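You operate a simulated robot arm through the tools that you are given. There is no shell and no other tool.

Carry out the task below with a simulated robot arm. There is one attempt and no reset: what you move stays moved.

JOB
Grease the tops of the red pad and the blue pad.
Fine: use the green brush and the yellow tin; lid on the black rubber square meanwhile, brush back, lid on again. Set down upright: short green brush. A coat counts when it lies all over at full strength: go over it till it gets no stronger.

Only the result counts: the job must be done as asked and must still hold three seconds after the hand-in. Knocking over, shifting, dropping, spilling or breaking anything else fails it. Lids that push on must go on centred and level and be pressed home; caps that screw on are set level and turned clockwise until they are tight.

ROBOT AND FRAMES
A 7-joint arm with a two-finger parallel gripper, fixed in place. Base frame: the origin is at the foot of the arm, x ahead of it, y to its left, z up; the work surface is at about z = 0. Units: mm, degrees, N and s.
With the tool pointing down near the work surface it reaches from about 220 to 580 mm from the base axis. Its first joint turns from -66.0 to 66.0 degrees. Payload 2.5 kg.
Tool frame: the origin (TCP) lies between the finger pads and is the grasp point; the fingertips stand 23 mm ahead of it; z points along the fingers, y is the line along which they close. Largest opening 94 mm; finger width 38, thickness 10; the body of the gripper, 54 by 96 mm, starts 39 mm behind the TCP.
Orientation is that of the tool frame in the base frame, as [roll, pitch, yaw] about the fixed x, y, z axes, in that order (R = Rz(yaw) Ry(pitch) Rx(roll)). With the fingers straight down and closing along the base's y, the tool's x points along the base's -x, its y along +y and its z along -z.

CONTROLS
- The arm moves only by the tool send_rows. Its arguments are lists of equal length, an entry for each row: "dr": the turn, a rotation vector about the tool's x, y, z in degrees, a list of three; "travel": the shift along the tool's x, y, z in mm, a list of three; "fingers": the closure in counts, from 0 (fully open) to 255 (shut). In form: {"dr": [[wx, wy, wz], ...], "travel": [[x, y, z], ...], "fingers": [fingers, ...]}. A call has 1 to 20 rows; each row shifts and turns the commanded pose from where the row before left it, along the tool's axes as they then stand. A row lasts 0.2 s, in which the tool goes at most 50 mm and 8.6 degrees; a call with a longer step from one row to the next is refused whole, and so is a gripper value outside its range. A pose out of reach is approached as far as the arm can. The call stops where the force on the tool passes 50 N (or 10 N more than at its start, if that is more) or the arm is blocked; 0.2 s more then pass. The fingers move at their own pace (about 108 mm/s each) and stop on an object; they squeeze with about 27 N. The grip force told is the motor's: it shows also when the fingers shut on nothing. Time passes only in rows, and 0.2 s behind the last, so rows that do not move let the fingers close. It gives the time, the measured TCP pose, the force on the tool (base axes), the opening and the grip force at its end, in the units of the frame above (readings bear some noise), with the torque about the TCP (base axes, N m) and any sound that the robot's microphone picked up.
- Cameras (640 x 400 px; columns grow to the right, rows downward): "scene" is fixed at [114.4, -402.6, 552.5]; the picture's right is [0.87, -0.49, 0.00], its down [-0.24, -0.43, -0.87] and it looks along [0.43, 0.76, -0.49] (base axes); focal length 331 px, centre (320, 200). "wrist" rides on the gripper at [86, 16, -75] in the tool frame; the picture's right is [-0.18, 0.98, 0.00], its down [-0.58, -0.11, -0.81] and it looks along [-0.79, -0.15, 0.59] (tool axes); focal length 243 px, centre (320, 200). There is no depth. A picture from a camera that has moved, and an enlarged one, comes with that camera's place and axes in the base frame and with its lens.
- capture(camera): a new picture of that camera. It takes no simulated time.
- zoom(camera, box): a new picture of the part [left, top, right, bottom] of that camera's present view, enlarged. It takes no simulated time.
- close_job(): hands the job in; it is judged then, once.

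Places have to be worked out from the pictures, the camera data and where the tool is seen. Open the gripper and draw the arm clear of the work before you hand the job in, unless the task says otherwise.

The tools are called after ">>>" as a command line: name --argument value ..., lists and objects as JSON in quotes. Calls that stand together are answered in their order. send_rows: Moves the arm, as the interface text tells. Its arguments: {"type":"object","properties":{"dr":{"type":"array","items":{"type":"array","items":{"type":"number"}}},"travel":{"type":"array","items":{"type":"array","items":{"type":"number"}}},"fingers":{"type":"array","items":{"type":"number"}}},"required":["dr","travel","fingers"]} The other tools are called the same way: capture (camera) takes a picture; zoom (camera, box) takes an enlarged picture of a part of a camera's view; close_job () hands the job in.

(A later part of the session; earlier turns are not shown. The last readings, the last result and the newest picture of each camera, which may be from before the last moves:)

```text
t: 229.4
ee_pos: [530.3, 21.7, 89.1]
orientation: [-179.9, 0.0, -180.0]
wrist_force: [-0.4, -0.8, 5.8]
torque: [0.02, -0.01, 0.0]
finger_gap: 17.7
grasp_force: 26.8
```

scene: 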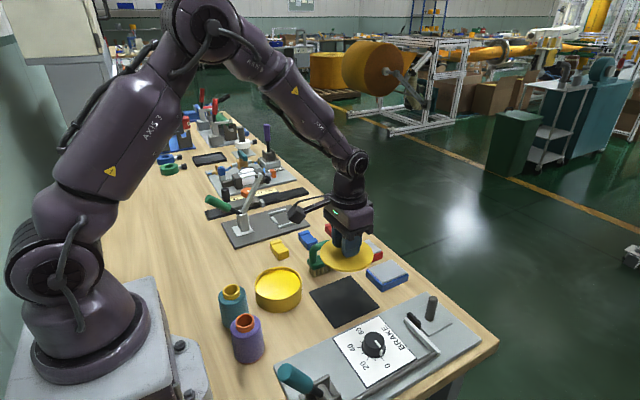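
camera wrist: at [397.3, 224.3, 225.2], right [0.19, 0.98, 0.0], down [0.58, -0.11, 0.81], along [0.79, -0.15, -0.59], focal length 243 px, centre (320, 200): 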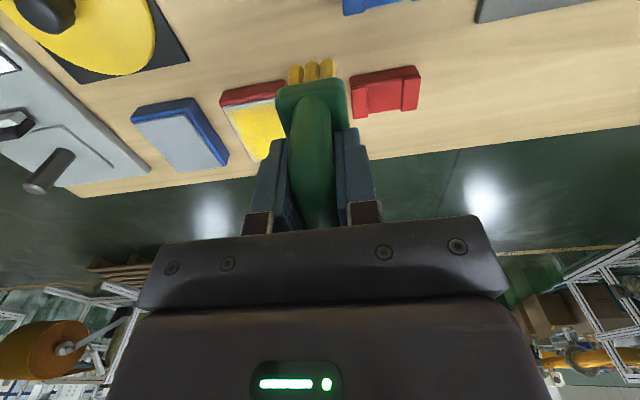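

Contact at 7 N. Sweep +y at x≈530 and back at x≈536.

>>> send_rows --dr '[[0, 0, 0], [0, 0, 0], [0, 0, 0], [0, 0, 0], [0, 0, 0], [0, 0, 0], [0, 0, 0], [0, 0, 0], [0, 0, 0], [0, 0, 0], [0, 0, 0], [0, 0, 0], [0, 0, 0], [0, 0, 0], [0, 0, 0], [0, 0, 0], [0, 0, 0], [0, 0, 0], [0, 0, 0], [0, 0, 0]]' --travel '[[0, -5, 0.3], [0, 6, 0], [0, 6, 0], [0, 6, 0], [0, 6, 0], [0, 6, 0], [0, 6, 0], [0, 6, 0], [0, 6, 0], [0, 6, 0], [-6, 0, 0], [0, -6, 0], [0, -6, 0], [0, -6, 0], [0, -6, 0], [0, -6, 0], [0, -6, 0], [0, -6, 0], [0, -6, 0], [0, -6, 0]]' --fingers '[255, 255, 255, 255, 255, 255, 255, 255, 255, 255, 255, 255, 255, 255, 255, 255, 255, 255, 255, 255]'

>>> zoom --camera "wrist" --box '[220, 0, 420, 125]'

>>> zoom --camera "scene" --box '[340, 230, 430, 298]'

```text
t: 233.6
ee_pos: [537.3, 15.1, 88.6]
orientation: [180.0, 0.2, 179.9]
wrist_force: [1.1, 9.5, 22.6]
torque: [0.61, 0.45, -0.18]
finger_gap: 17.5
grasp_force: 27.4
```

```text
3.20 times, centred on (320, 62) of wrist
camera zoom: at [449.4, 31.3, 162.4], right [0.18, 0.98, 0.0], down [0.58, -0.11, 0.81], along [0.79, -0.15, -0.59], focal length 776 px, centre (320, 640)
```

zoom: 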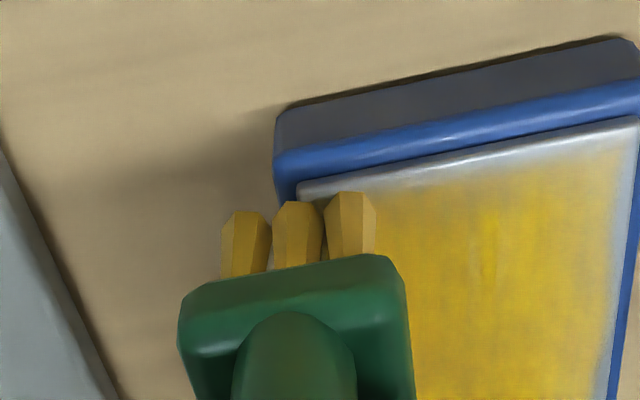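

```text
5.88 times, centred on (385, 264) of scene
camera zoom: at [114.3, -402.6, 552.6], right [0.87, -0.49, 0.0], down [-0.24, -0.43, -0.87], along [0.43, 0.76, -0.49], focal length 1948 px, centre (-62, -176)
```

zoom: 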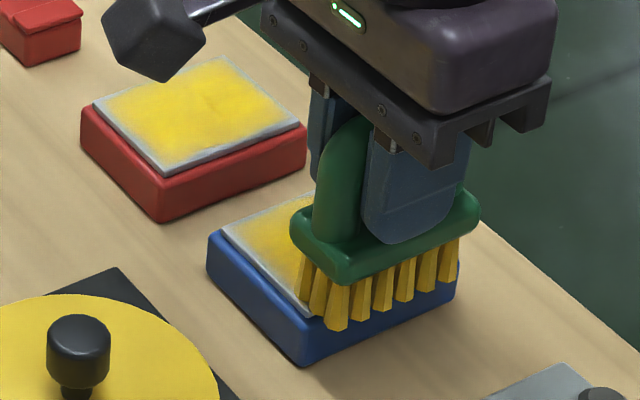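

Two firm sweeps already coat right up to the same thin rim as on the red pad. I continue at x≈543, 549, 556.

>>> send_rows --dr '[[0, 0, 0], [0, 0, 0], [0, 0, 0], [0, 0, 0], [0, 0, 0], [0, 0, 0], [0, 0, 0], [0, 0, 0], [0, 0, 0], [0, 0, 0], [0, 0, 0], [0, 0, 0], [0, 0, 0], [0, 0, 0], [0, 0, 0], [0, 0, 0], [0, 0, 0], [0, 0, 0], [0, 0, 0], [0, 0, 0]]' --travel '[[-6, 0, -0.2], [0, 6, 0], [0, 6, 0], [0, 6, 0], [0, 6, 0], [0, 6, 0], [0, 6, 0], [0, 6, 0], [0, 6, 0], [0, 7, 0], [-6, 0, 0], [0, -6, 0], [0, -6, 0], [0, -6, 0], [0, -6, 0], [0, -6, 0], [0, -6, 0], [0, -6, 0], [0, -6, 0], [0, -7, 0]]' --fingers '[255, 255, 255, 255, 255, 255, 255, 255, 255, 255, 255, 255, 255, 255, 255, 255, 255, 255, 255, 255]'

>>> send_rows --dr '[[0, 0, 0], [0, 0, 0], [0, 0, 0], [0, 0, 0], [0, 0, 0], [0, 0, 0], [0, 0, 0], [0, 0, 0], [0, 0, 0], [0, 0, 0], [0, 0, 0], [0, 0, 0], [0, 0, 0], [0, 0, 0], [0, 0, 0], [0, 0, 0], [0, 0, 0]]' --travel '[[-8, 0, 0], [0, 6, 0], [0, 6, 0], [0, 6, 0], [0, 6, 0], [0, 6, 0], [0, 6, 0], [0, 6, 0], [0, 6, 0], [0, 7, 0], [6, 0, 0], [6, 0, 0], [6, 0, 0], [6, 0, 0], [6, 0, 0], [6, 0, 0], [0, 0, 0]]' --fingers '[255, 255, 255, 255, 255, 255, 255, 255, 255, 255, 255, 255, 255, 255, 255, 255, 255]'

>>> zoom --camera "wrist" --box '[220, 0, 420, 125]'

>>> zoom --camera "scene" --box '[340, 230, 430, 298]'

```text
t: 237.8
ee_pos: [547.9, 15.3, 89.1]
orientation: [179.9, 0.1, 179.9]
wrist_force: [0.8, 7.5, 21.7]
torque: [0.59, 0.17, -0.09]
finger_gap: 17.8
grasp_force: 26.8
```

```text
t: 241.4
ee_pos: [518.5, 70.0, 89.3]
orientation: [180.0, 0.1, 179.9]
wrist_force: [4.4, 1.2, 8.8]
torque: [-0.03, -0.54, 0.05]
finger_gap: 17.7
grasp_force: 27.2
```

```text
3.20 times, centred on (320, 62) of wrist
camera zoom: at [431.4, 85.7, 162.7], right [0.18, 0.98, 0.0], down [0.58, -0.11, 0.81], along [0.79, -0.15, -0.59], focal length 776 px, centre (320, 640)
```

zoom: 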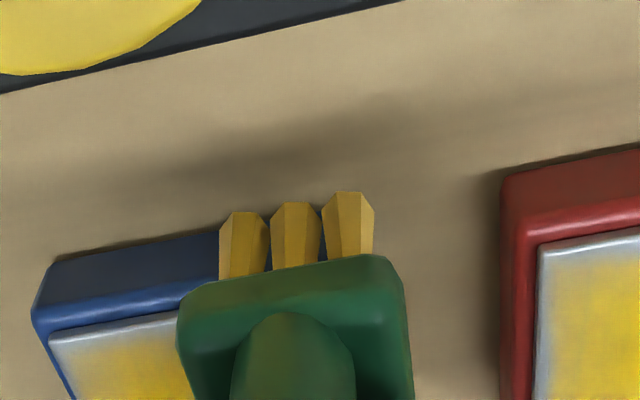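

```text
5.88 times, centred on (385, 264) of scene
camera zoom: at [114.4, -402.6, 552.5], right [0.87, -0.49, 0.0], down [-0.24, -0.43, -0.87], along [0.43, 0.76, -0.49], focal length 1948 px, centre (-62, -176)
```

zoom: 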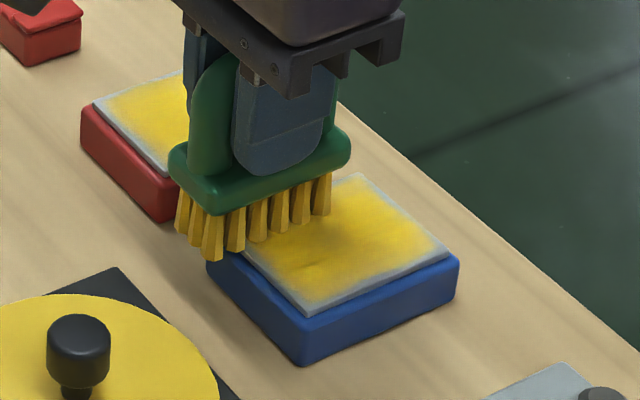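

The blue pad is coating well. I finish this load along the near-x edge and the low-y edge.

>>> send_rows --dr '[[0, 0, 0], [0, 0, 0], [0, 0, 0], [0, 0, 0], [0, 0, 0], [0, 0, 0], [0, 0, 0], [0, 0, 0], [0, 0, 0], [0, 0, 0], [0, 0, 0], [0, 0, 0], [0, 0, 0], [0, 0, 0], [0, 0, 0], [0, 0, 0], [0, 0, 0], [0, 0, 0], [0, 0, 0]]' --travel '[[0, -6, 0], [0, -6, 0], [0, -6, 0], [0, -6, 0], [0, -6, 0], [0, -6, 0], [0, -6, 0], [0, -6, 0], [0, -6, 0], [-2, -2, 0], [-6, 0, 0], [-6, 0, 0], [-6, 0, 0], [-6, 0, 0], [-6, 0, 0], [-6, 0, 0], [-4, 0, 0], [0, 0, 0], [0, 0, 0]]' --fingers '[255, 255, 255, 255, 255, 255, 255, 255, 255, 255, 255, 255, 255, 255, 255, 255, 255, 255, 255]'

>>> zoom --camera "wrist" --box '[220, 0, 420, 125]'

```text
t: 245.4
ee_pos: [561.6, 14.0, 88.9]
orientation: [180.0, 0.1, -180.0]
wrist_force: [-8.0, 0.1, 23.0]
torque: [0.14, 0.65, 0.05]
finger_gap: 17.4
grasp_force: 27.1
```

```text
3.20 times, centred on (320, 62) of wrist
camera zoom: at [475.4, 30.5, 162.5], right [0.18, 0.98, 0.0], down [0.58, -0.11, 0.81], along [0.79, -0.15, -0.59], focal length 776 px, centre (320, 640)
```

zoom: 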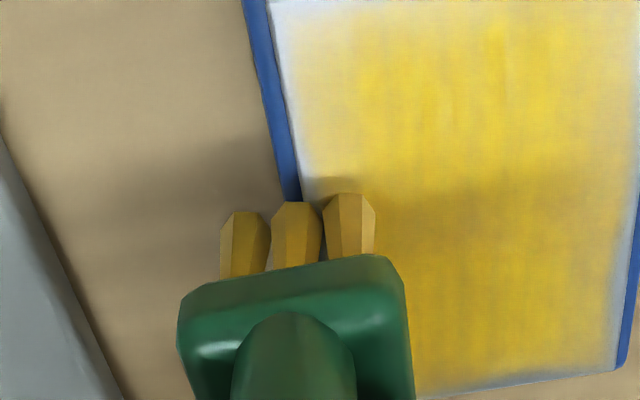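

Good coverage with slight streaks. I lift for a view of both pads before the second load.

>>> send_rows --dr '[[0, 0, 0], [0, 0, 0], [0, 0, 0], [0, 0, 0], [0, 0, 0], [0, 0, 0]]' --travel '[[0, 0, -15], [0, 0, -25], [20, 0, -25], [30, 20, 0], [30, 20, 0], [0, 0, 0]]' --fingers '[255, 255, 255, 255, 255, 255]'

>>> zoom --camera "scene" --box '[345, 232, 417, 282]'

>>> zoom --camera "wrist" --box '[200, 30, 440, 150]'

```text
t: 246.8
ee_pos: [481.8, 53.9, 155.1]
orientation: [179.9, 0.0, -180.0]
wrist_force: [-0.3, -0.4, -2.1]
torque: [0.02, 0.01, 0.0]
finger_gap: 17.6
grasp_force: 27.0
```

```text
8.00 times, centred on (381, 257) of scene
camera zoom: at [114.4, -402.6, 552.5], right [0.87, -0.49, 0.0], down [-0.24, -0.43, -0.87], along [0.43, 0.76, -0.49], focal length 2649 px, centre (-168, -256)
```

zoom: 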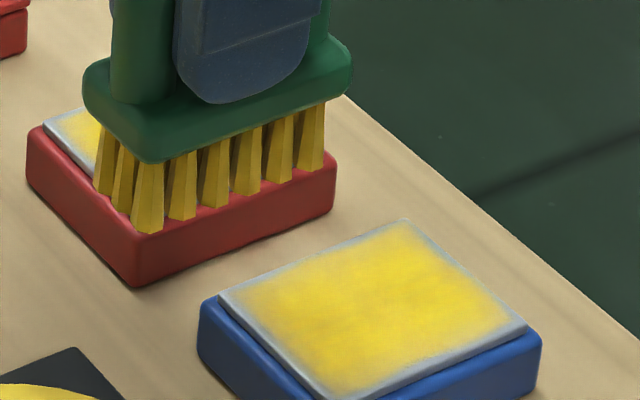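

```text
2.67 times, centred on (320, 90) of wrist
camera zoom: at [394.7, 69.4, 228.7], right [0.18, 0.98, 0.0], down [0.58, -0.11, 0.81], along [0.79, -0.15, -0.59], focal length 647 px, centre (320, 493)
```

zoom: 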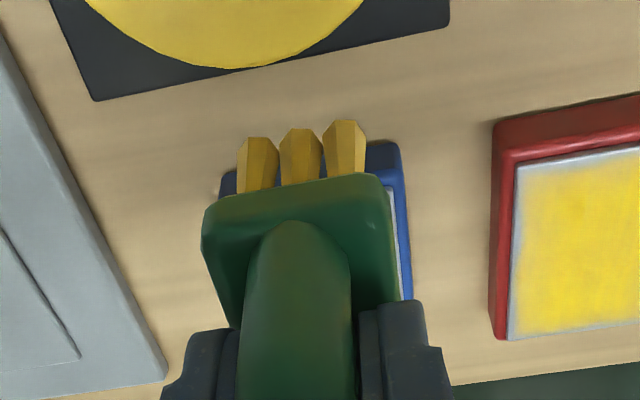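

After a single load the blue pad looks like the red one; the rim appears inherent. I'll give the blue pad one more loaded pass for full strength. Back to the tin.

>>> send_rows --dr '[[0, 0, 0], [0, 0, 0], [0, 0, 0], [0, 0, 0], [0, 0, 0], [0, 0, 0], [0, 0, 0], [0, 0, 0], [0, 0, 0], [0, 0, 0], [0, 0, 0], [0, 0, 0], [0, 0, 0], [0, 0, 0]]' --travel '[[0, 0, -4], [22.9, 8.4, 0], [22.9, 8.4, 0], [22.9, 8.4, 0], [22.9, 8.4, 0], [22.9, 8.4, 0], [22.9, 8.4, 0], [22.9, 8.4, 0], [22.9, 8.4, 0], [0, 0, 0], [0, 0, 20], [0, 0, 20], [0, 0, 20], [0, 0, 2]]' --fingers '[255, 255, 255, 255, 255, 255, 255, 255, 255, 255, 255, 255, 255, 255]'

>>> zoom --camera "scene" --box '[348, 236, 384, 262]'

>>> zoom --camera "scene" --box '[368, 256, 411, 287]'

```text
t: 249.8
ee_pos: [298.3, 121.8, 94.4]
orientation: [179.9, 0.0, -180.0]
wrist_force: [-7.8, -1.3, 23.2]
torque: [-0.14, 0.02, -0.02]
finger_gap: 17.8
grasp_force: 27.1
```

```text
15.38 times, centred on (366, 249) of scene
camera zoom: at [114.4, -402.7, 552.5], right [0.87, -0.49, 0.0], down [-0.24, -0.43, -0.87], along [0.43, 0.76, -0.49], focal length 5095 px, centre (-388, -554)
```

zoom: 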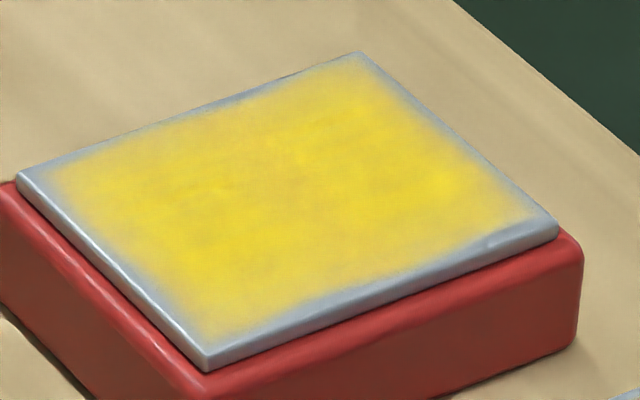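

```text
12.90 times, centred on (390, 272) of scene
camera zoom: at [114.4, -402.7, 552.5], right [0.87, -0.49, 0.0], down [-0.24, -0.43, -0.87], along [0.43, 0.76, -0.49], focal length 4273 px, centre (-577, -723)
```

zoom: 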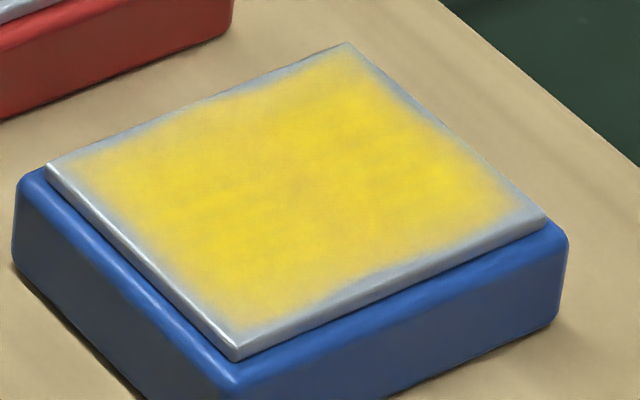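

Both pads look alike now and the brush is in the grease at 23 N. I lift and go back to the blue pad for a second pass of x-direction strokes.

>>> send_rows --dr '[[0, 0, 0], [0, 0, 0], [0, 0, 0], [0, 0, 0], [0, 0, 0], [0, 0, 0], [0, 0, 0], [0, 0, 0], [0, 0, 0], [0, 0, 0], [0, 0, 0], [0, 0, 0], [0, 0, 0], [0, 0, 0], [0, 0, 0], [0, 0, 0], [0, 0, 0], [0, 0, 0], [0, 0, 0]]' --travel '[[0, 0, -0.3], [0, 0, 0], [0, 0, -10], [0, 0, -20], [0, 0, -30], [-22.6, -10.5, 0], [-22.6, -10.5, 0], [-22.6, -10.5, 0], [-22.6, -10.5, 0], [-22.6, -10.5, 0], [-22.6, -10.5, 0], [-22.6, -10.5, 0], [-22.6, -10.5, 0], [-22.6, -10.5, 0], [-22.6, -10.5, 0], [0, 0, 30], [0, 0, 30], [0, 0, 3], [0, 0, 0]]' --fingers '[255, 255, 255, 255, 255, 255, 255, 255, 255, 255, 255, 255, 255, 255, 255, 255, 255, 255, 255]'

```text
t: 253.8
ee_pos: [525.2, 17.3, 94.1]
orientation: [-179.9, 0.1, -180.0]
wrist_force: [-0.5, 0.0, -1.5]
torque: [-0.01, 0.04, 0.0]
finger_gap: 18.0
grasp_force: 27.5
```

I lower to contact at the near-x/low-y corner.

>>> send_rows --dr '[[0, 0, 0], [0, 0, 0], [0, 0, 0], [0, 0, 0], [0, 0, 0], [0, 0, 0]]' --travel '[[0, 0, 2], [0, 0, 1.5], [0, 0, 0.8], [0, 0, 0.5], [0, 0, 0.3], [0, 0, 0]]' --fingers '[255, 255, 255, 255, 255, 255]'

```text
t: 255.2
ee_pos: [524.0, 16.8, 88.8]
orientation: [-179.9, 0.1, 180.0]
wrist_force: [-6.0, 1.6, 17.4]
torque: [0.17, 0.28, 0.01]
finger_gap: 17.7
grasp_force: 27.0
```

Contact at 18 N. Raster in x, stepping y by 8–9 mm.

>>> send_rows --dr '[[0, 0, 0], [0, 0, 0], [0, 0, 0], [0, 0, 0], [0, 0, 0], [0, 0, 0], [0, 0, 0], [0, 0, 0], [0, 0, 0], [0, 0, 0], [0, 0, 0], [0, 0, 0], [0, 0, 0], [0, 0, 0], [0, 0, 0], [0, 0, 0], [0, 0, 0], [0, 0, 0], [0, 0, 0], [0, 0, 0]]' --travel '[[4, 0, -0.2], [-8, 0, 0], [-8, 0, 0], [-8, 0, 0], [-8, 0, 0], [-8, 0, 0], [0, 8, 0], [8, 0, 0], [8, 0, 0], [8, 0, 0], [8, 0, 0], [8, 0, 0], [0, 8, 0], [-8, 0, 0], [-8, 0, 0], [-8, 0, 0], [-8, 0, 0], [-8, 0, 0], [0, 8, 0], [0, 0, 0]]' --fingers '[255, 255, 255, 255, 255, 255, 255, 255, 255, 255, 255, 255, 255, 255, 255, 255, 255, 255, 255, 255]'

>>> send_rows --dr '[[0, 0, 0], [0, 0, 0], [0, 0, 0], [0, 0, 0], [0, 0, 0], [0, 0, 0], [0, 0, 0], [0, 0, 0], [0, 0, 0], [0, 0, 0], [0, 0, 0], [0, 0, 0], [0, 0, 0], [0, 0, 0], [0, 0, 0], [0, 0, 0], [0, 0, 0], [0, 0, 0], [0, 0, 0], [0, 0, 0]]' --travel '[[8, 0, 0], [8, 0, 0], [8, 0, 0], [8, 0, 0], [8, 0, 0], [0, 8, 0], [-8, 0, 0], [-8, 0, 0], [-8, 0, 0], [-8, 0, 0], [-8, 0, 0], [0, 8, 0], [8, 0, 0], [8, 0, 0], [8, 0, 0], [8, 0, 0], [8, 0, 0], [0, 8, 0], [0, 4, 0], [0, 0, 0]]' --fingers '[255, 255, 255, 255, 255, 255, 255, 255, 255, 255, 255, 255, 255, 255, 255, 255, 255, 255, 255, 255]'

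>>> zoom --camera "scene" --box '[340, 230, 430, 298]'

>>> zoom --camera "wrist" --box '[220, 0, 420, 125]'

```text
t: 259.4
ee_pos: [561.3, 40.0, 88.7]
orientation: [-179.9, 0.2, 179.9]
wrist_force: [1.9, -7.5, 21.7]
torque: [-0.33, 0.46, 0.2]
finger_gap: 17.4
grasp_force: 27.3
```

```text
t: 263.6
ee_pos: [521.0, 67.5, 88.3]
orientation: [-179.9, 0.1, 179.9]
wrist_force: [-1.4, -8.5, 19.9]
torque: [-0.49, -0.21, -0.13]
finger_gap: 17.7
grasp_force: 27.0
```

```text
5.88 times, centred on (385, 264) of scene
camera zoom: at [114.3, -402.6, 552.6], right [0.87, -0.49, 0.0], down [-0.24, -0.43, -0.87], along [0.43, 0.76, -0.49], focal length 1948 px, centre (-62, -176)
```

zoom: 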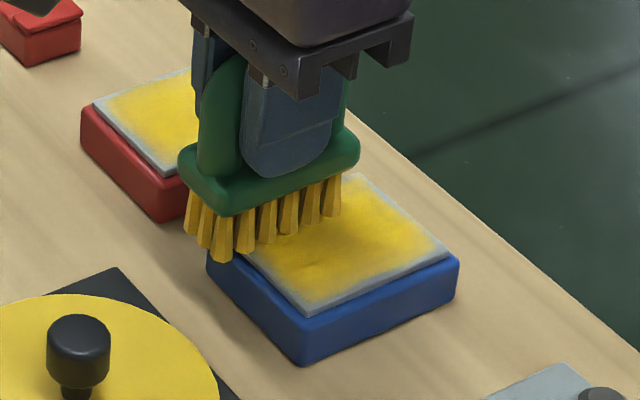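

```text
3.20 times, centred on (320, 62) of wrist
camera zoom: at [433.8, 83.7, 162.5], right [0.19, 0.98, 0.0], down [0.58, -0.11, 0.81], along [0.79, -0.15, -0.59], focal length 776 px, centre (320, 640)
```

zoom: 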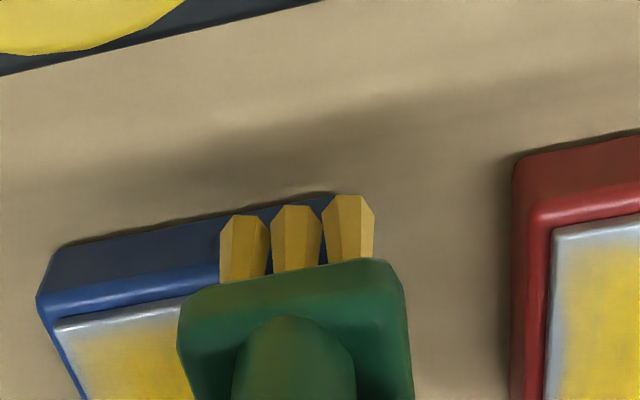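

The pad hasn't moved. I finish with a stroke along the high-y edge and one −y along the far-x edge, then lift and inspect.

>>> send_rows --dr '[[0, 0, 0], [0, 0, 0], [0, 0, 0], [0, 0, 0], [0, 0, 0], [0, 0, 0], [0, 0, 0], [0, 0, 0], [0, 0, 0], [0, 0, 0], [0, 0, 0], [0, 0, 0], [0, 0, 0], [0, 0, 0], [0, 0, 0], [0, 0, 0], [0, 0, 0]]' --travel '[[-6, 3, 0], [-7, 0, 0], [-7, 0, 0], [-7, 0, 0], [-7, 0, 0], [-6, 0, 0], [0, -7, 0], [0, -7, 0], [0, -7, 0], [0, -7, 0], [0, -7, 0], [0, -7, 0], [0, -7, 0], [0, -6, 0], [0, 0, 0], [0, 0, -15], [0, 0, -25]]' --fingers '[255, 255, 255, 255, 255, 255, 255, 255, 255, 255, 255, 255, 255, 255, 255, 255, 255]'

>>> send_rows --dr '[[0, 0, 0], [0, 0, 0], [0, 0, 0], [0, 0, 0], [0, 0, 0], [0, 0, 0]]' --travel '[[0, 0, -25], [25, 20, 0], [25, 20, 0], [25, 25, 0], [25, 25, 0], [0, 0, 0]]' --fingers '[255, 255, 255, 255, 255, 255]'

>>> zoom --camera "scene" --box '[368, 256, 411, 287]'

>>> zoom --camera "wrist" --box '[140, 30, 480, 200]'

```text
t: 267.2
ee_pos: [560.6, 16.1, 126.1]
orientation: [-179.8, -0.2, 179.9]
wrist_force: [0.7, 0.6, -2.1]
torque: [-0.03, 0.02, -0.03]
finger_gap: 17.5
grasp_force: 26.8
```

```text
t: 268.6
ee_pos: [461.7, 107.6, 155.1]
orientation: [-180.0, -0.1, 179.9]
wrist_force: [0.0, 0.8, -1.4]
torque: [0.01, -0.01, 0.0]
finger_gap: 17.6
grasp_force: 26.9
```

```text
12.90 times, centred on (390, 272) of scene
camera zoom: at [114.4, -402.6, 552.5], right [0.87, -0.49, 0.0], down [-0.24, -0.43, -0.87], along [0.43, 0.76, -0.49], focal length 4273 px, centre (-577, -723)
```

zoom: 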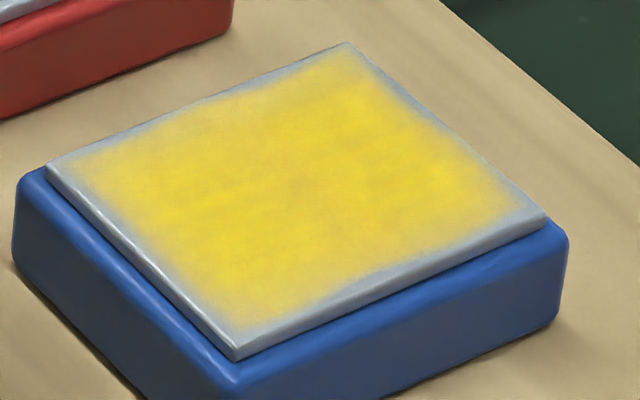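

```text
1.88 times, centred on (310, 115) of wrist
camera zoom: at [374.7, 123.3, 227.7], right [0.19, 0.98, 0.0], down [0.58, -0.11, 0.81], along [0.79, -0.15, -0.59], focal length 457 px, centre (339, 360)
```

zoom: 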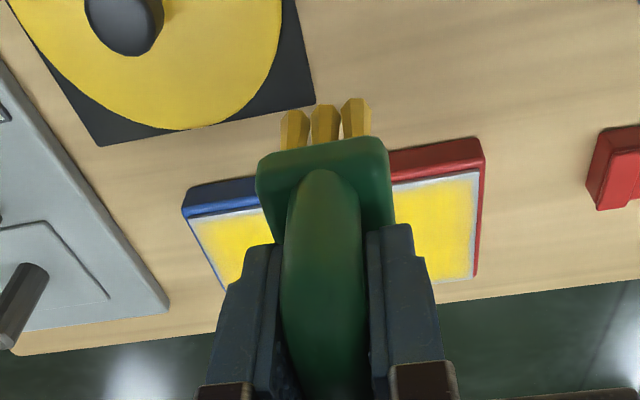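

Interior is uniformly strong on both. To be thorough I take one more load for an edge-and-corner pass on the blue pad and then red.

>>> send_rows --dr '[[0, 0, 0], [0, 0, 0], [0, 0, 0], [0, 0, 0], [0, 0, 0], [0, 0, 0], [0, 0, 0], [0, 0, 0], [0, 0, 0], [0, 0, 0], [0, 0, 0], [0, 0, 0], [0, 0, 0], [0, 0, 0]]' --travel '[[0, 0, -4], [23.3, 1.9, 0], [23.3, 1.9, 0], [23.3, 1.9, 0], [23.3, 1.9, 0], [23.3, 1.9, 0], [23.3, 1.9, 0], [23.3, 1.9, 0], [0, 0, 0], [0, 0, 20], [0, 0, 20], [0, 0, 19], [0, 0, 2], [0, 0, 0]]' --fingers '[255, 255, 255, 255, 255, 255, 255, 255, 255, 255, 255, 255, 255, 255]'

```text
t: 271.6
ee_pos: [298.6, 121.6, 94.9]
orientation: [-179.9, 0.0, -180.0]
wrist_force: [-0.3, -0.8, -2.1]
torque: [-0.01, -0.01, 0.01]
finger_gap: 17.5
grasp_force: 27.2
```

No contact yet; I step down into the grease.

>>> send_rows --dr '[[0, 0, 0], [0, 0, 0], [0, 0, 0], [0, 0, 0], [0, 0, 0]]' --travel '[[0, 0, 0.5], [0, 0, 0.5], [0, 0, 0.4], [0, 0, 0], [0, 0, 0]]' --fingers '[255, 255, 255, 255, 255]'

```text
t: 272.8
ee_pos: [298.3, 119.5, 94.5]
orientation: [179.9, 0.1, -180.0]
wrist_force: [-7.7, -3.9, 37.4]
torque: [-0.16, 0.28, 0.02]
finger_gap: 17.6
grasp_force: 27.0
```

Firm load. I ease off, lift, and go to the near-x/low-y corner of the blue pad.

>>> send_rows --dr '[[0, 0, 0], [0, 0, 0], [0, 0, 0], [0, 0, 0], [0, 0, 0], [0, 0, 0], [0, 0, 0], [0, 0, 0], [0, 0, 0], [0, 0, 0], [0, 0, 0], [0, 0, 0], [0, 0, 0], [0, 0, 0], [0, 0, 0], [0, 0, 0], [0, 0, 0], [0, 0, 0], [0, 0, 0]]' --travel '[[0, 0, -1], [0, 0, 0], [0, 0, -10], [0, 0, -20], [0, 0, -30], [-21.8, -10.4, 0], [-21.8, -10.4, 0], [-21.8, -10.4, 0], [-21.8, -10.4, 0], [-21.8, -10.4, 0], [-21.8, -10.4, 0], [-21.8, -10.4, 0], [-21.8, -10.4, 0], [-21.8, -10.4, 0], [-21.8, -10.4, 0], [0, 0, 30], [0, 0, 30], [0, 0, 4], [0, 0, 0]]' --fingers '[255, 255, 255, 255, 255, 255, 255, 255, 255, 255, 255, 255, 255, 255, 255, 255, 255, 255, 255]'

```text
t: 276.8
ee_pos: [515.3, 15.3, 90.4]
orientation: [-180.0, 0.0, 180.0]
wrist_force: [0.3, -0.3, -1.5]
torque: [-0.01, 0.02, 0.02]
finger_gap: 17.7
grasp_force: 26.9
```

I lower to contact.

>>> send_rows --dr '[[0, 0, 0], [0, 0, 0], [0, 0, 0], [0, 0, 0], [0, 0, 0]]' --travel '[[0, 1, 0.8], [0, 0, 0.6], [0, 0, 0.4], [0, 0, 0.3], [0, 0, 0]]' --fingers '[255, 255, 255, 255, 255]'

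```text
t: 278.0
ee_pos: [516.2, 16.1, 89.6]
orientation: [179.9, 0.0, 180.0]
wrist_force: [0.3, -0.1, 0.2]
torque: [0.02, -0.05, 0.04]
finger_gap: 17.8
grasp_force: 27.3
```

Touching; I add 0.6 mm and run the perimeter: +y along near-x, then +x along high-y.

>>> send_rows --dr '[[0, 0, 0], [0, 0, 0], [0, 0, 0], [0, 0, 0], [0, 0, 0], [0, 0, 0], [0, 0, 0], [0, 0, 0], [0, 0, 0], [0, 0, 0], [0, 0, 0], [0, 0, 0], [0, 0, 0], [0, 0, 0], [0, 0, 0], [0, 0, 0], [0, 0, 0], [0, 0, 0], [0, 0, 0], [0, 0, 0]]' --travel '[[0, 0, 0.4], [0, -3, 0.2], [0, 6, 0], [0, 6, 0], [0, 6, 0], [0, 6, 0], [0, 6, 0], [0, 6, 0], [0, 6, 0], [0, 6, 0], [0, 6, 0], [0, 6, 0], [0, 2, 0], [-6, 0, 0], [-6, 0, 0], [-6, 0, 0], [-6, 0, 0], [-6, 0, 0], [-7, 0, 0], [-7, 0, 0]]' --fingers '[255, 255, 255, 255, 255, 255, 255, 255, 255, 255, 255, 255, 255, 255, 255, 255, 255, 255, 255, 255]'

>>> send_rows --dr '[[0, 0, 0], [0, 0, 0], [0, 0, 0], [0, 0, 0], [0, 0, 0], [0, 0, 0], [0, 0, 0], [0, 0, 0], [0, 0, 0], [0, 0, 0], [0, 0, 0], [0, 0, 0], [0, 0, 0], [0, 0, 0], [0, 0, 0], [0, 0, 0], [0, 0, 0], [0, 0, 0], [0, 0, 0]]' --travel '[[0, -6, 0], [0, -6, 0], [0, -6, 0], [0, -6, 0], [0, -6, 0], [0, -6, 0], [0, -6, 0], [0, -6, 0], [0, -6, 0], [0, -6, 0], [0, -3, 0], [6, 0, 0], [6, 0, 0], [6, 0, 0], [6, 0, 0], [6, 0, 0], [7, 0, 0], [7, 0, 0], [0, 0, 0]]' --fingers '[255, 255, 255, 255, 255, 255, 255, 255, 255, 255, 255, 255, 255, 255, 255, 255, 255, 255, 255]'

>>> zoom --camera "scene" --box '[340, 230, 430, 298]'

```text
t: 282.2
ee_pos: [559.1, 76.8, 89.1]
orientation: [179.9, 0.0, 180.0]
wrist_force: [-4.1, 0.5, 8.7]
torque: [-0.07, -0.02, -0.01]
finger_gap: 17.9
grasp_force: 27.0
```

```text
t: 286.2
ee_pos: [516.7, 13.0, 88.2]
orientation: [-180.0, 0.3, 179.9]
wrist_force: [5.6, -0.7, 14.7]
torque: [0.1, -0.26, -0.03]
finger_gap: 17.7
grasp_force: 27.0
```

```text
5.88 times, centred on (385, 264) of scene
camera zoom: at [114.3, -402.6, 552.6], right [0.87, -0.49, 0.0], down [-0.24, -0.43, -0.87], along [0.43, 0.76, -0.49], focal length 1948 px, centre (-62, -176)
```

zoom: 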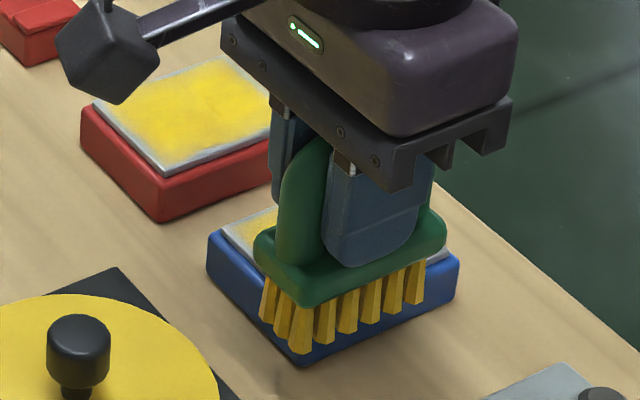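

Contact was kept all around. I lift and move toward the red pad, taking the reference view of blue.

>>> send_rows --dr '[[0, 0, 0], [0, 0, 0], [0, 0, 0], [0, 0, 0], [0, 0, 0], [0, 0, 0], [0, 0, 0], [0, 0, 0]]' --travel '[[0, 0, -15], [0, 0, -25], [0, 25, 0], [0, 25, 0], [0, 25, 0], [0, 25, 0], [0, 0, 0], [0, 0, 0]]' --fingers '[255, 255, 255, 255, 255, 255, 255, 255]'

>>> zoom --camera "scene" --box '[368, 256, 411, 287]'

>>> zoom --camera "wrist" --box '[120, 0, 320, 160]'

```text
t: 288.0
ee_pos: [513.4, 113.9, 129.7]
orientation: [-180.0, 0.1, -180.0]
wrist_force: [0.3, -0.3, -1.5]
torque: [0.0, 0.04, 0.03]
finger_gap: 17.6
grasp_force: 26.8
```

```text
12.90 times, centred on (390, 272) of scene
camera zoom: at [114.4, -402.6, 552.5], right [0.87, -0.49, 0.0], down [-0.24, -0.43, -0.87], along [0.43, 0.76, -0.49], focal length 4273 px, centre (-577, -723)
```

zoom: 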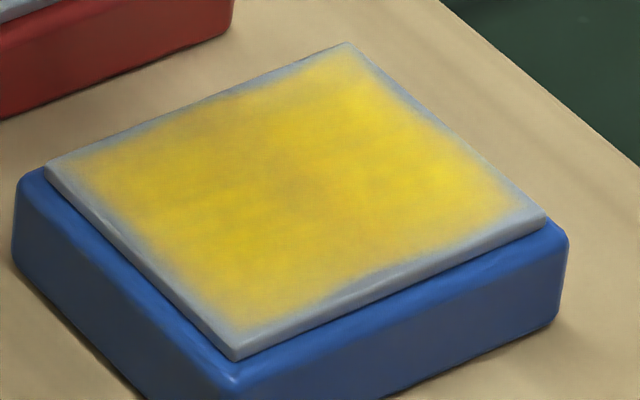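

```text
2.50 times, centred on (220, 80) of wrist
camera zoom: at [427.5, 129.0, 203.1], right [0.18, 0.98, 0.0], down [0.58, -0.11, 0.81], along [0.79, -0.15, -0.59], focal length 606 px, centre (570, 500)
```

zoom: 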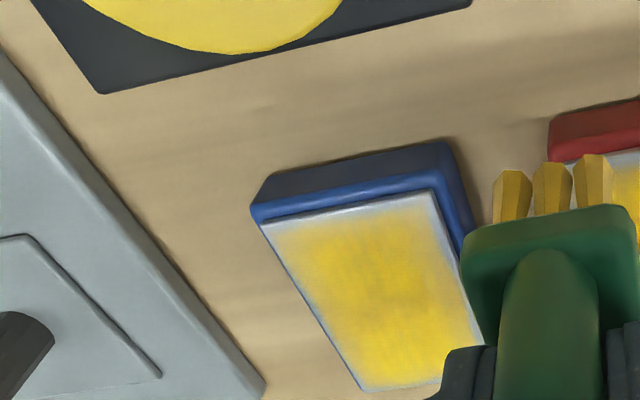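

The rim didn't change after a dedicated edge pass, so the coat is at its limit. I use the remaining load for the same perimeter pass on red, since I'm beside it.

>>> send_rows --dr '[[0, 0, 0], [0, 0, 0], [0, 0, 0], [0, 0, 0], [0, 0, 0], [0, 0, 0], [0, 0, 0], [0, 0, 0]]' --travel '[[-2, 0, 20], [0, 0, 16], [0, 0, 3], [0, 0, 1.5], [0, 0, 0.7], [0, 0, 0.5], [0, 0, 0], [0, 0, 0]]' --fingers '[255, 255, 255, 255, 255, 255, 255, 255]'

```text
t: 289.8
ee_pos: [519.4, 114.0, 88.0]
orientation: [-180.0, 0.2, -180.0]
wrist_force: [-11.2, -2.6, 34.7]
torque: [0.01, 0.72, 0.05]
finger_gap: 17.5
grasp_force: 26.5
```

A bit firm (35 N); I ease 0.8 mm and run the red perimeter.

>>> send_rows --dr '[[0, 0, 0], [0, 0, 0], [0, 0, 0], [0, 0, 0], [0, 0, 0], [0, 0, 0], [0, 0, 0], [0, 0, 0], [0, 0, 0], [0, 0, 0], [0, 0, 0], [0, 0, 0], [0, 0, 0], [0, 0, 0], [0, 0, 0], [0, 0, 0], [0, 0, 0], [0, 0, 0], [0, 0, 0], [0, 0, 0]]' --travel '[[0, 0, -0.8], [2, -2, 0], [0, 6, 0], [0, 6, 0], [0, 6, 0], [0, 6, 0], [0, 6, 0], [0, 6, 0], [0, 6, 0], [0, 6, 0], [0, 6, 0], [0, 3, 0], [-6, 0, 0], [-6, 0, 0], [-6, 0, 0], [-6, 0, 0], [-6, 0, 0], [-6, 0, 0], [-3, 0, 0], [0, 0, 0]]' --fingers '[255, 255, 255, 255, 255, 255, 255, 255, 255, 255, 255, 255, 255, 255, 255, 255, 255, 255, 255, 255]'

>>> send_rows --dr '[[0, 0, 0], [0, 0, 0], [0, 0, 0], [0, 0, 0], [0, 0, 0], [0, 0, 0], [0, 0, 0], [0, 0, 0], [0, 0, 0], [0, 0, 0], [0, 0, 0], [0, 0, 0], [0, 0, 0], [0, 0, 0], [0, 0, 0], [0, 0, 0], [0, 0, 0], [0, 0, 0], [0, 0, 0]]' --travel '[[0, -6, 0], [0, -6, 0], [0, -6, 0], [0, -6, 0], [0, -6, 0], [0, -6, 0], [0, -6, 0], [0, -6, 0], [0, -6, 0], [0, -3, 0], [6, 0, 0], [6, 0, 0], [6, 0, 0], [6, 0, 0], [6, 0, 0], [7, 0, 0], [0, 0, 0], [0, 0, -15], [0, 0, -25]]' --fingers '[255, 255, 255, 255, 255, 255, 255, 255, 255, 255, 255, 255, 255, 255, 255, 255, 255, 255, 255]'

>>> send_rows --dr '[[0, 0, 0], [0, 0, 0], [0, 0, 0], [0, 0, 0], [0, 0, 0]]' --travel '[[0, 0, -20], [25, 8, 0], [35, 12, 0], [35, 12, 0], [0, 0, 0]]' --fingers '[255, 255, 255, 255, 255]'

>>> zoom --camera "scene" --box '[348, 236, 384, 262]'

>>> capture --camera "wrist"

>>> zoom --camera "scene" --box '[200, 180, 440, 330]'

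```text
t: 294.0
ee_pos: [554.7, 167.6, 89.6]
orientation: [180.0, 0.0, -180.0]
wrist_force: [-7.7, 0.7, 21.0]
torque: [-0.12, 0.49, -0.06]
finger_gap: 17.9
grasp_force: 26.8
```

```text
t: 298.0
ee_pos: [514.8, 111.4, 126.4]
orientation: [-180.0, -0.2, 179.9]
wrist_force: [0.1, -0.9, -1.6]
torque: [0.02, 0.0, 0.0]
finger_gap: 17.7
grasp_force: 26.9
```

```text
t: 299.2
ee_pos: [421.8, 144.4, 149.3]
orientation: [179.9, 0.1, 179.9]
wrist_force: [-0.4, -0.1, -0.9]
torque: [0.01, 0.0, 0.03]
finger_gap: 17.5
grasp_force: 27.1
```

```text
15.38 times, centred on (366, 249) of scene
camera zoom: at [114.4, -402.6, 552.5], right [0.87, -0.49, 0.0], down [-0.24, -0.43, -0.87], along [0.43, 0.76, -0.49], focal length 5095 px, centre (-388, -554)
```

zoom: 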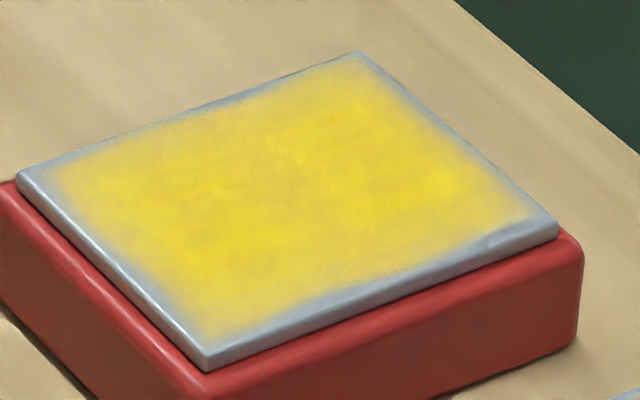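

```text
taken
camera wrist: at [334.4, 160.3, 222.9], right [0.18, 0.98, 0.0], down [0.58, -0.11, 0.81], along [0.79, -0.15, -0.59], focal length 243 px, centre (320, 200)
```

wrist: 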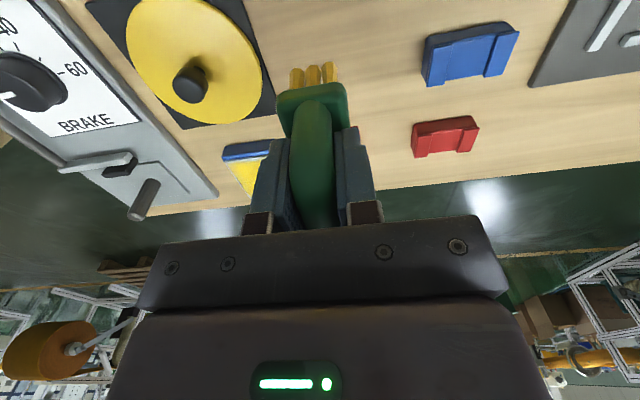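

```text
2.67 times, centred on (320, 255) of scene
camera zoom: at [114.4, -402.6, 552.5], right [0.87, -0.49, 0.0], down [-0.24, -0.43, -0.87], along [0.43, 0.76, -0.49], focal length 883 px, centre (320, 53)
```

zoom: 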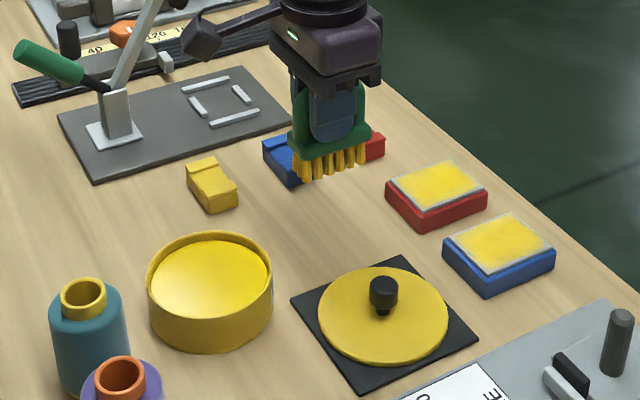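

Both coats look full and steady. Now I bring the brush back to its original spot (420,145.5), lowering to about 6 mm above the table.

>>> send_rows --dr '[[0, 0, 0], [0, 0, 0], [0, 0, 0], [0, 0, 0], [0, 0, 0], [0, 0, 0]]' --travel '[[1.5, 1.2, 20], [0, 0, 20], [0, 0, 20], [0, 0, 13], [0, 0, 4], [0, 0, 0]]' --fingers '[255, 255, 255, 255, 255, 255]'

>>> zoom --camera "scene" --box '[290, 220, 420, 300]'

>>> zoom --camera "wrist" --box '[220, 0, 420, 125]'

```text
t: 300.6
ee_pos: [420.6, 145.2, 69.9]
orientation: [-180.0, 0.0, 180.0]
wrist_force: [-1.4, -0.8, -1.3]
torque: [0.0, 0.02, -0.02]
finger_gap: 17.8
grasp_force: 26.7
```

```text
4.92 times, centred on (355, 260) of scene
camera zoom: at [114.4, -402.6, 552.5], right [0.87, -0.49, 0.0], down [-0.24, -0.43, -0.87], along [0.43, 0.76, -0.49], focal length 1630 px, centre (148, -95)
```

zoom: 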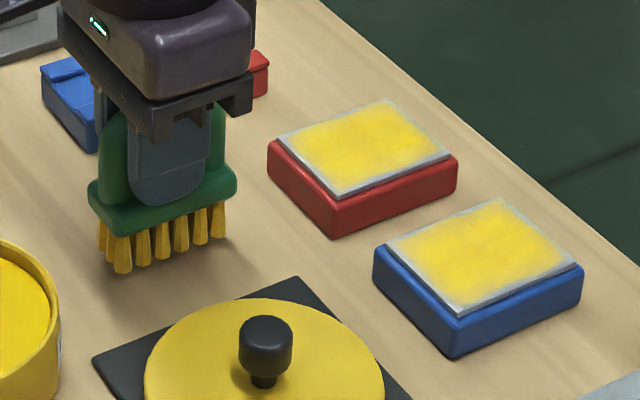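

```text
3.20 times, centred on (320, 62) of wrist
camera zoom: at [333.9, 160.8, 143.9], right [0.18, 0.98, 0.0], down [0.58, -0.11, 0.81], along [0.79, -0.15, -0.59], focal length 776 px, centre (320, 640)
```

zoom: 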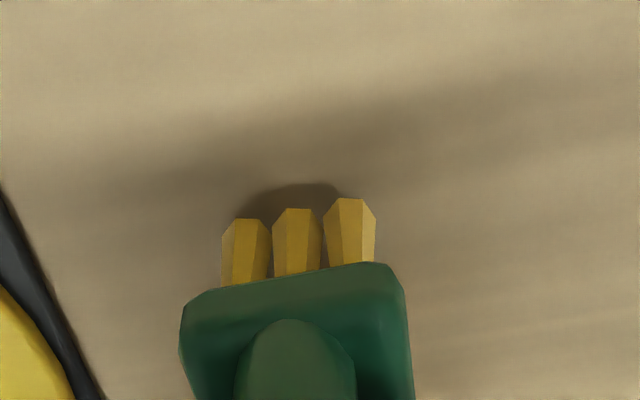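

The brush lines up with its original footprint in the image (about 12 px above it). I lower gently to touch.

>>> send_rows --dr '[[0, 0, 0], [0, 0, 0], [0, 0, 0], [0, 0, 0]]' --travel '[[0, 0, 1.5], [0, 0, 1], [0, 0, 0.7], [0, 0, 0]]' --fingers '[255, 255, 255, 255]'

```text
t: 301.6
ee_pos: [420.4, 144.1, 68.1]
orientation: [-180.0, 0.1, 179.9]
wrist_force: [-0.3, -0.4, -0.8]
torque: [-0.01, 0.01, -0.02]
finger_gap: 17.6
grasp_force: 26.9
```

Not touching yet; further small steps.

>>> send_rows --dr '[[0, 0, 0], [0, 0, 0], [0, 0, 0], [0, 0, 0]]' --travel '[[0, 0, 0.7], [0, 0, 0.6], [0, 0, 0.5], [0, 0, 0]]' --fingers '[255, 255, 255, 255]'

>>> zoom --camera "scene" --box '[290, 220, 420, 300]'

```text
t: 302.6
ee_pos: [420.7, 144.4, 65.9]
orientation: [-180.0, 0.0, 179.9]
wrist_force: [0.0, -0.4, -2.0]
torque: [0.03, 0.01, -0.02]
finger_gap: 17.7
grasp_force: 27.5
```

```text
4.92 times, centred on (355, 260) of scene
camera zoom: at [114.4, -402.6, 552.5], right [0.87, -0.49, 0.0], down [-0.24, -0.43, -0.87], along [0.43, 0.76, -0.49], focal length 1630 px, centre (148, -95)
```

zoom: 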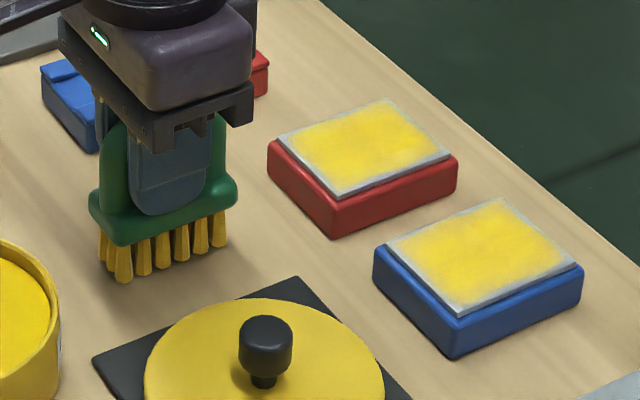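

>>> send_rows --dr '[[0, 0, 0], [0, 0, 0], [0, 0, 0]]' --travel '[[0, 0, 0.5], [0, 0, 0.4], [0, 0, 0]]' --fingers '[255, 255, 255]'

```text
t: 303.4
ee_pos: [421.3, 143.5, 64.6]
orientation: [-180.0, -0.1, -180.0]
wrist_force: [-0.5, 1.0, -1.7]
torque: [0.0, 0.02, -0.01]
finger_gap: 17.7
grasp_force: 26.6
```

Still hanging (−1.7 N). I nudge +0.8 mm in y and continue down.

>>> send_rows --dr '[[0, 0, 0], [0, 0, 0], [0, 0, 0], [0, 0, 0]]' --travel '[[0, 0.8, 0.3], [0, 0, 0.4], [0, 0, 0.3], [0, 0, 0]]' --fingers '[255, 255, 255, 255]'

```text
t: 304.4
ee_pos: [421.1, 144.9, 62.7]
orientation: [180.0, 0.0, -180.0]
wrist_force: [0.0, -0.2, -1.4]
torque: [-0.01, -0.01, 0.02]
finger_gap: 17.8
grasp_force: 27.4
```

That is lower than expected; I look closely before going on.

>>> zoom --camera "scene" --box '[300, 240, 345, 285]'

>>> zoom --camera "wrist" --box '[260, 20, 380, 110]'

```text
8.89 times, centred on (322, 262) of scene
camera zoom: at [114.4, -402.6, 552.5], right [0.87, -0.49, 0.0], down [-0.24, -0.43, -0.87], along [0.43, 0.76, -0.49], focal length 2944 px, centre (298, -356)
```

zoom: 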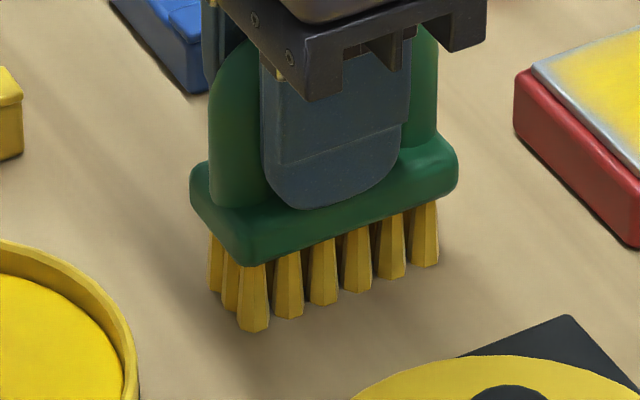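

```text
4.44 times, centred on (320, 65) of wrist
camera zoom: at [333.7, 160.7, 136.8], right [0.18, 0.98, 0.0], down [0.58, -0.11, 0.81], along [0.79, -0.15, -0.59], focal length 1078 px, centre (320, 800)
```

zoom: 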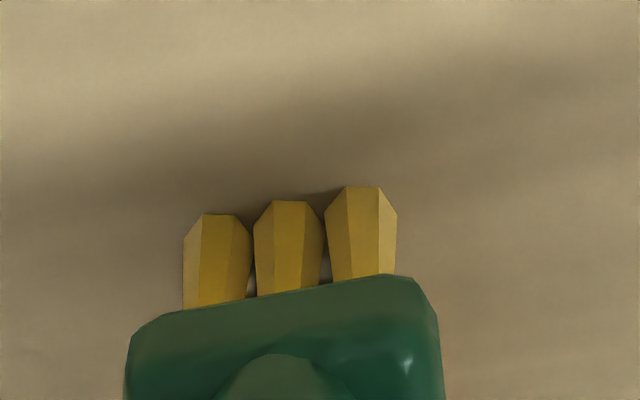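

It is now within about 1–2 mm of its original place. I continue in 0.4 mm steps until contact.

>>> send_rows --dr '[[0, 0, 0], [0, 0, 0], [0, 0, 0], [0, 0, 0]]' --travel '[[0, 0, 0.4], [0, 0, 0.4], [0, 0, 0], [0, 0, 0]]' --fingers '[255, 255, 255, 255]'

```text
t: 305.4
ee_pos: [421.8, 144.8, 63.3]
orientation: [180.0, 0.1, 179.9]
wrist_force: [-1.3, -1.8, 10.2]
torque: [-0.07, -0.05, 0.01]
finger_gap: 17.8
grasp_force: 27.7
```

The brush stands on the table (11 N). I ease 0.4 mm, open slowly, then raise straight up.

>>> send_rows --dr '[[0, 0, 0], [0, 0, 0], [0, 0, 0], [0, 0, 0], [0, 0, 0], [0, 0, 0]]' --travel '[[0, 0, -0.4], [0, 0, 0], [0, 0, 0], [0, 0, 0], [0, 0, 0], [0, 0, 0]]' --fingers '[255, 255, 195, 180, 150, 130]'

>>> zoom --camera "scene" --box '[290, 220, 420, 300]'

```text
t: 306.8
ee_pos: [420.5, 144.4, 63.1]
orientation: [-179.9, -0.1, -180.0]
wrist_force: [-0.7, -0.2, 0.1]
torque: [-0.03, 0.02, -0.01]
finger_gap: 46.3
grasp_force: 0.0
```

```text
4.92 times, centred on (355, 260) of scene
camera zoom: at [114.4, -402.6, 552.5], right [0.87, -0.49, 0.0], down [-0.24, -0.43, -0.87], along [0.43, 0.76, -0.49], focal length 1630 px, centre (148, -95)
```

zoom: 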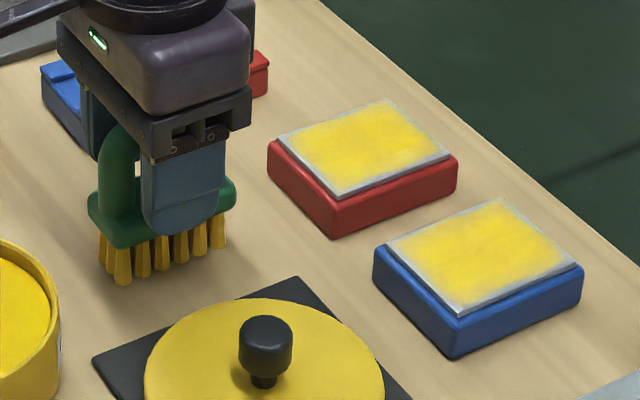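

Released and standing. I raise straight up and then move over toward the lid for a check view.

>>> send_rows --dr '[[0, 0, 0], [0, 0, 0], [0, 0, 0], [0, 0, 0], [0, 0, 0], [0, 0, 0], [0, 0, 0], [0, 0, 0], [0, 0, 0]]' --travel '[[0, 0, -5], [0, 0, -15], [0, 0, -25], [0, 0, -30], [0, 0, -25], [9, -25, 0], [9, -25, 0], [9, -25, 0], [9, -31, 0]]' --fingers '[130, 130, 130, 130, 100, 100, 100, 100, 100]'

>>> zoom --camera "scene" --box '[290, 220, 420, 300]'

>>> capture --camera "wrist"

>>> zoom --camera "wrist" --box '[200, 0, 440, 150]'

```text
t: 308.8
ee_pos: [384.0, 39.8, 161.3]
orientation: [180.0, 0.0, -180.0]
wrist_force: [0.0, -0.1, 0.6]
torque: [0.02, -0.02, 0.0]
finger_gap: 57.0
grasp_force: 0.0
```

```text
4.92 times, centred on (355, 260) of scene
camera zoom: at [114.4, -402.6, 552.5], right [0.87, -0.49, 0.0], down [-0.24, -0.43, -0.87], along [0.43, 0.76, -0.49], focal length 1630 px, centre (148, -95)
```

zoom: 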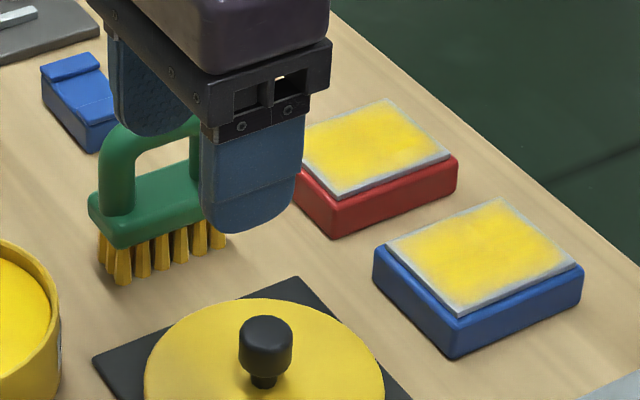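

```text
taken
camera wrist: at [297.0, 55.3, 236.2], right [0.18, 0.98, 0.0], down [0.58, -0.11, 0.81], along [0.79, -0.15, -0.59], focal length 243 px, centre (320, 200)
```

wrist: 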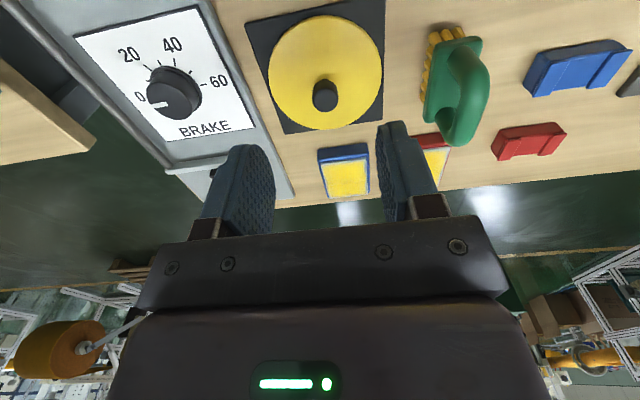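

```text
2.67 times, centred on (320, 75) of wrist
camera zoom: at [297.0, 55.3, 236.2], right [0.18, 0.98, 0.0], down [0.58, -0.11, 0.81], along [0.79, -0.15, -0.59], focal length 647 px, centre (320, 533)
```

zoom: 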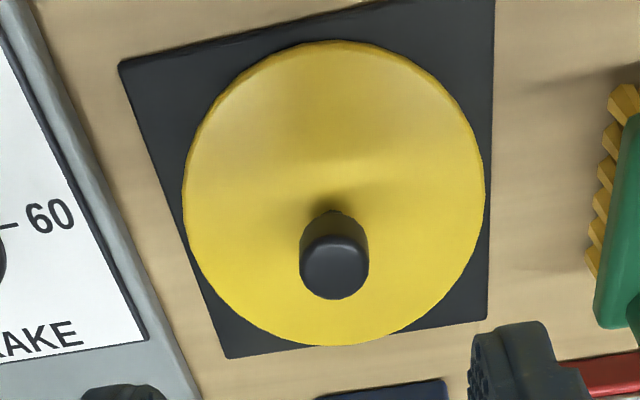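

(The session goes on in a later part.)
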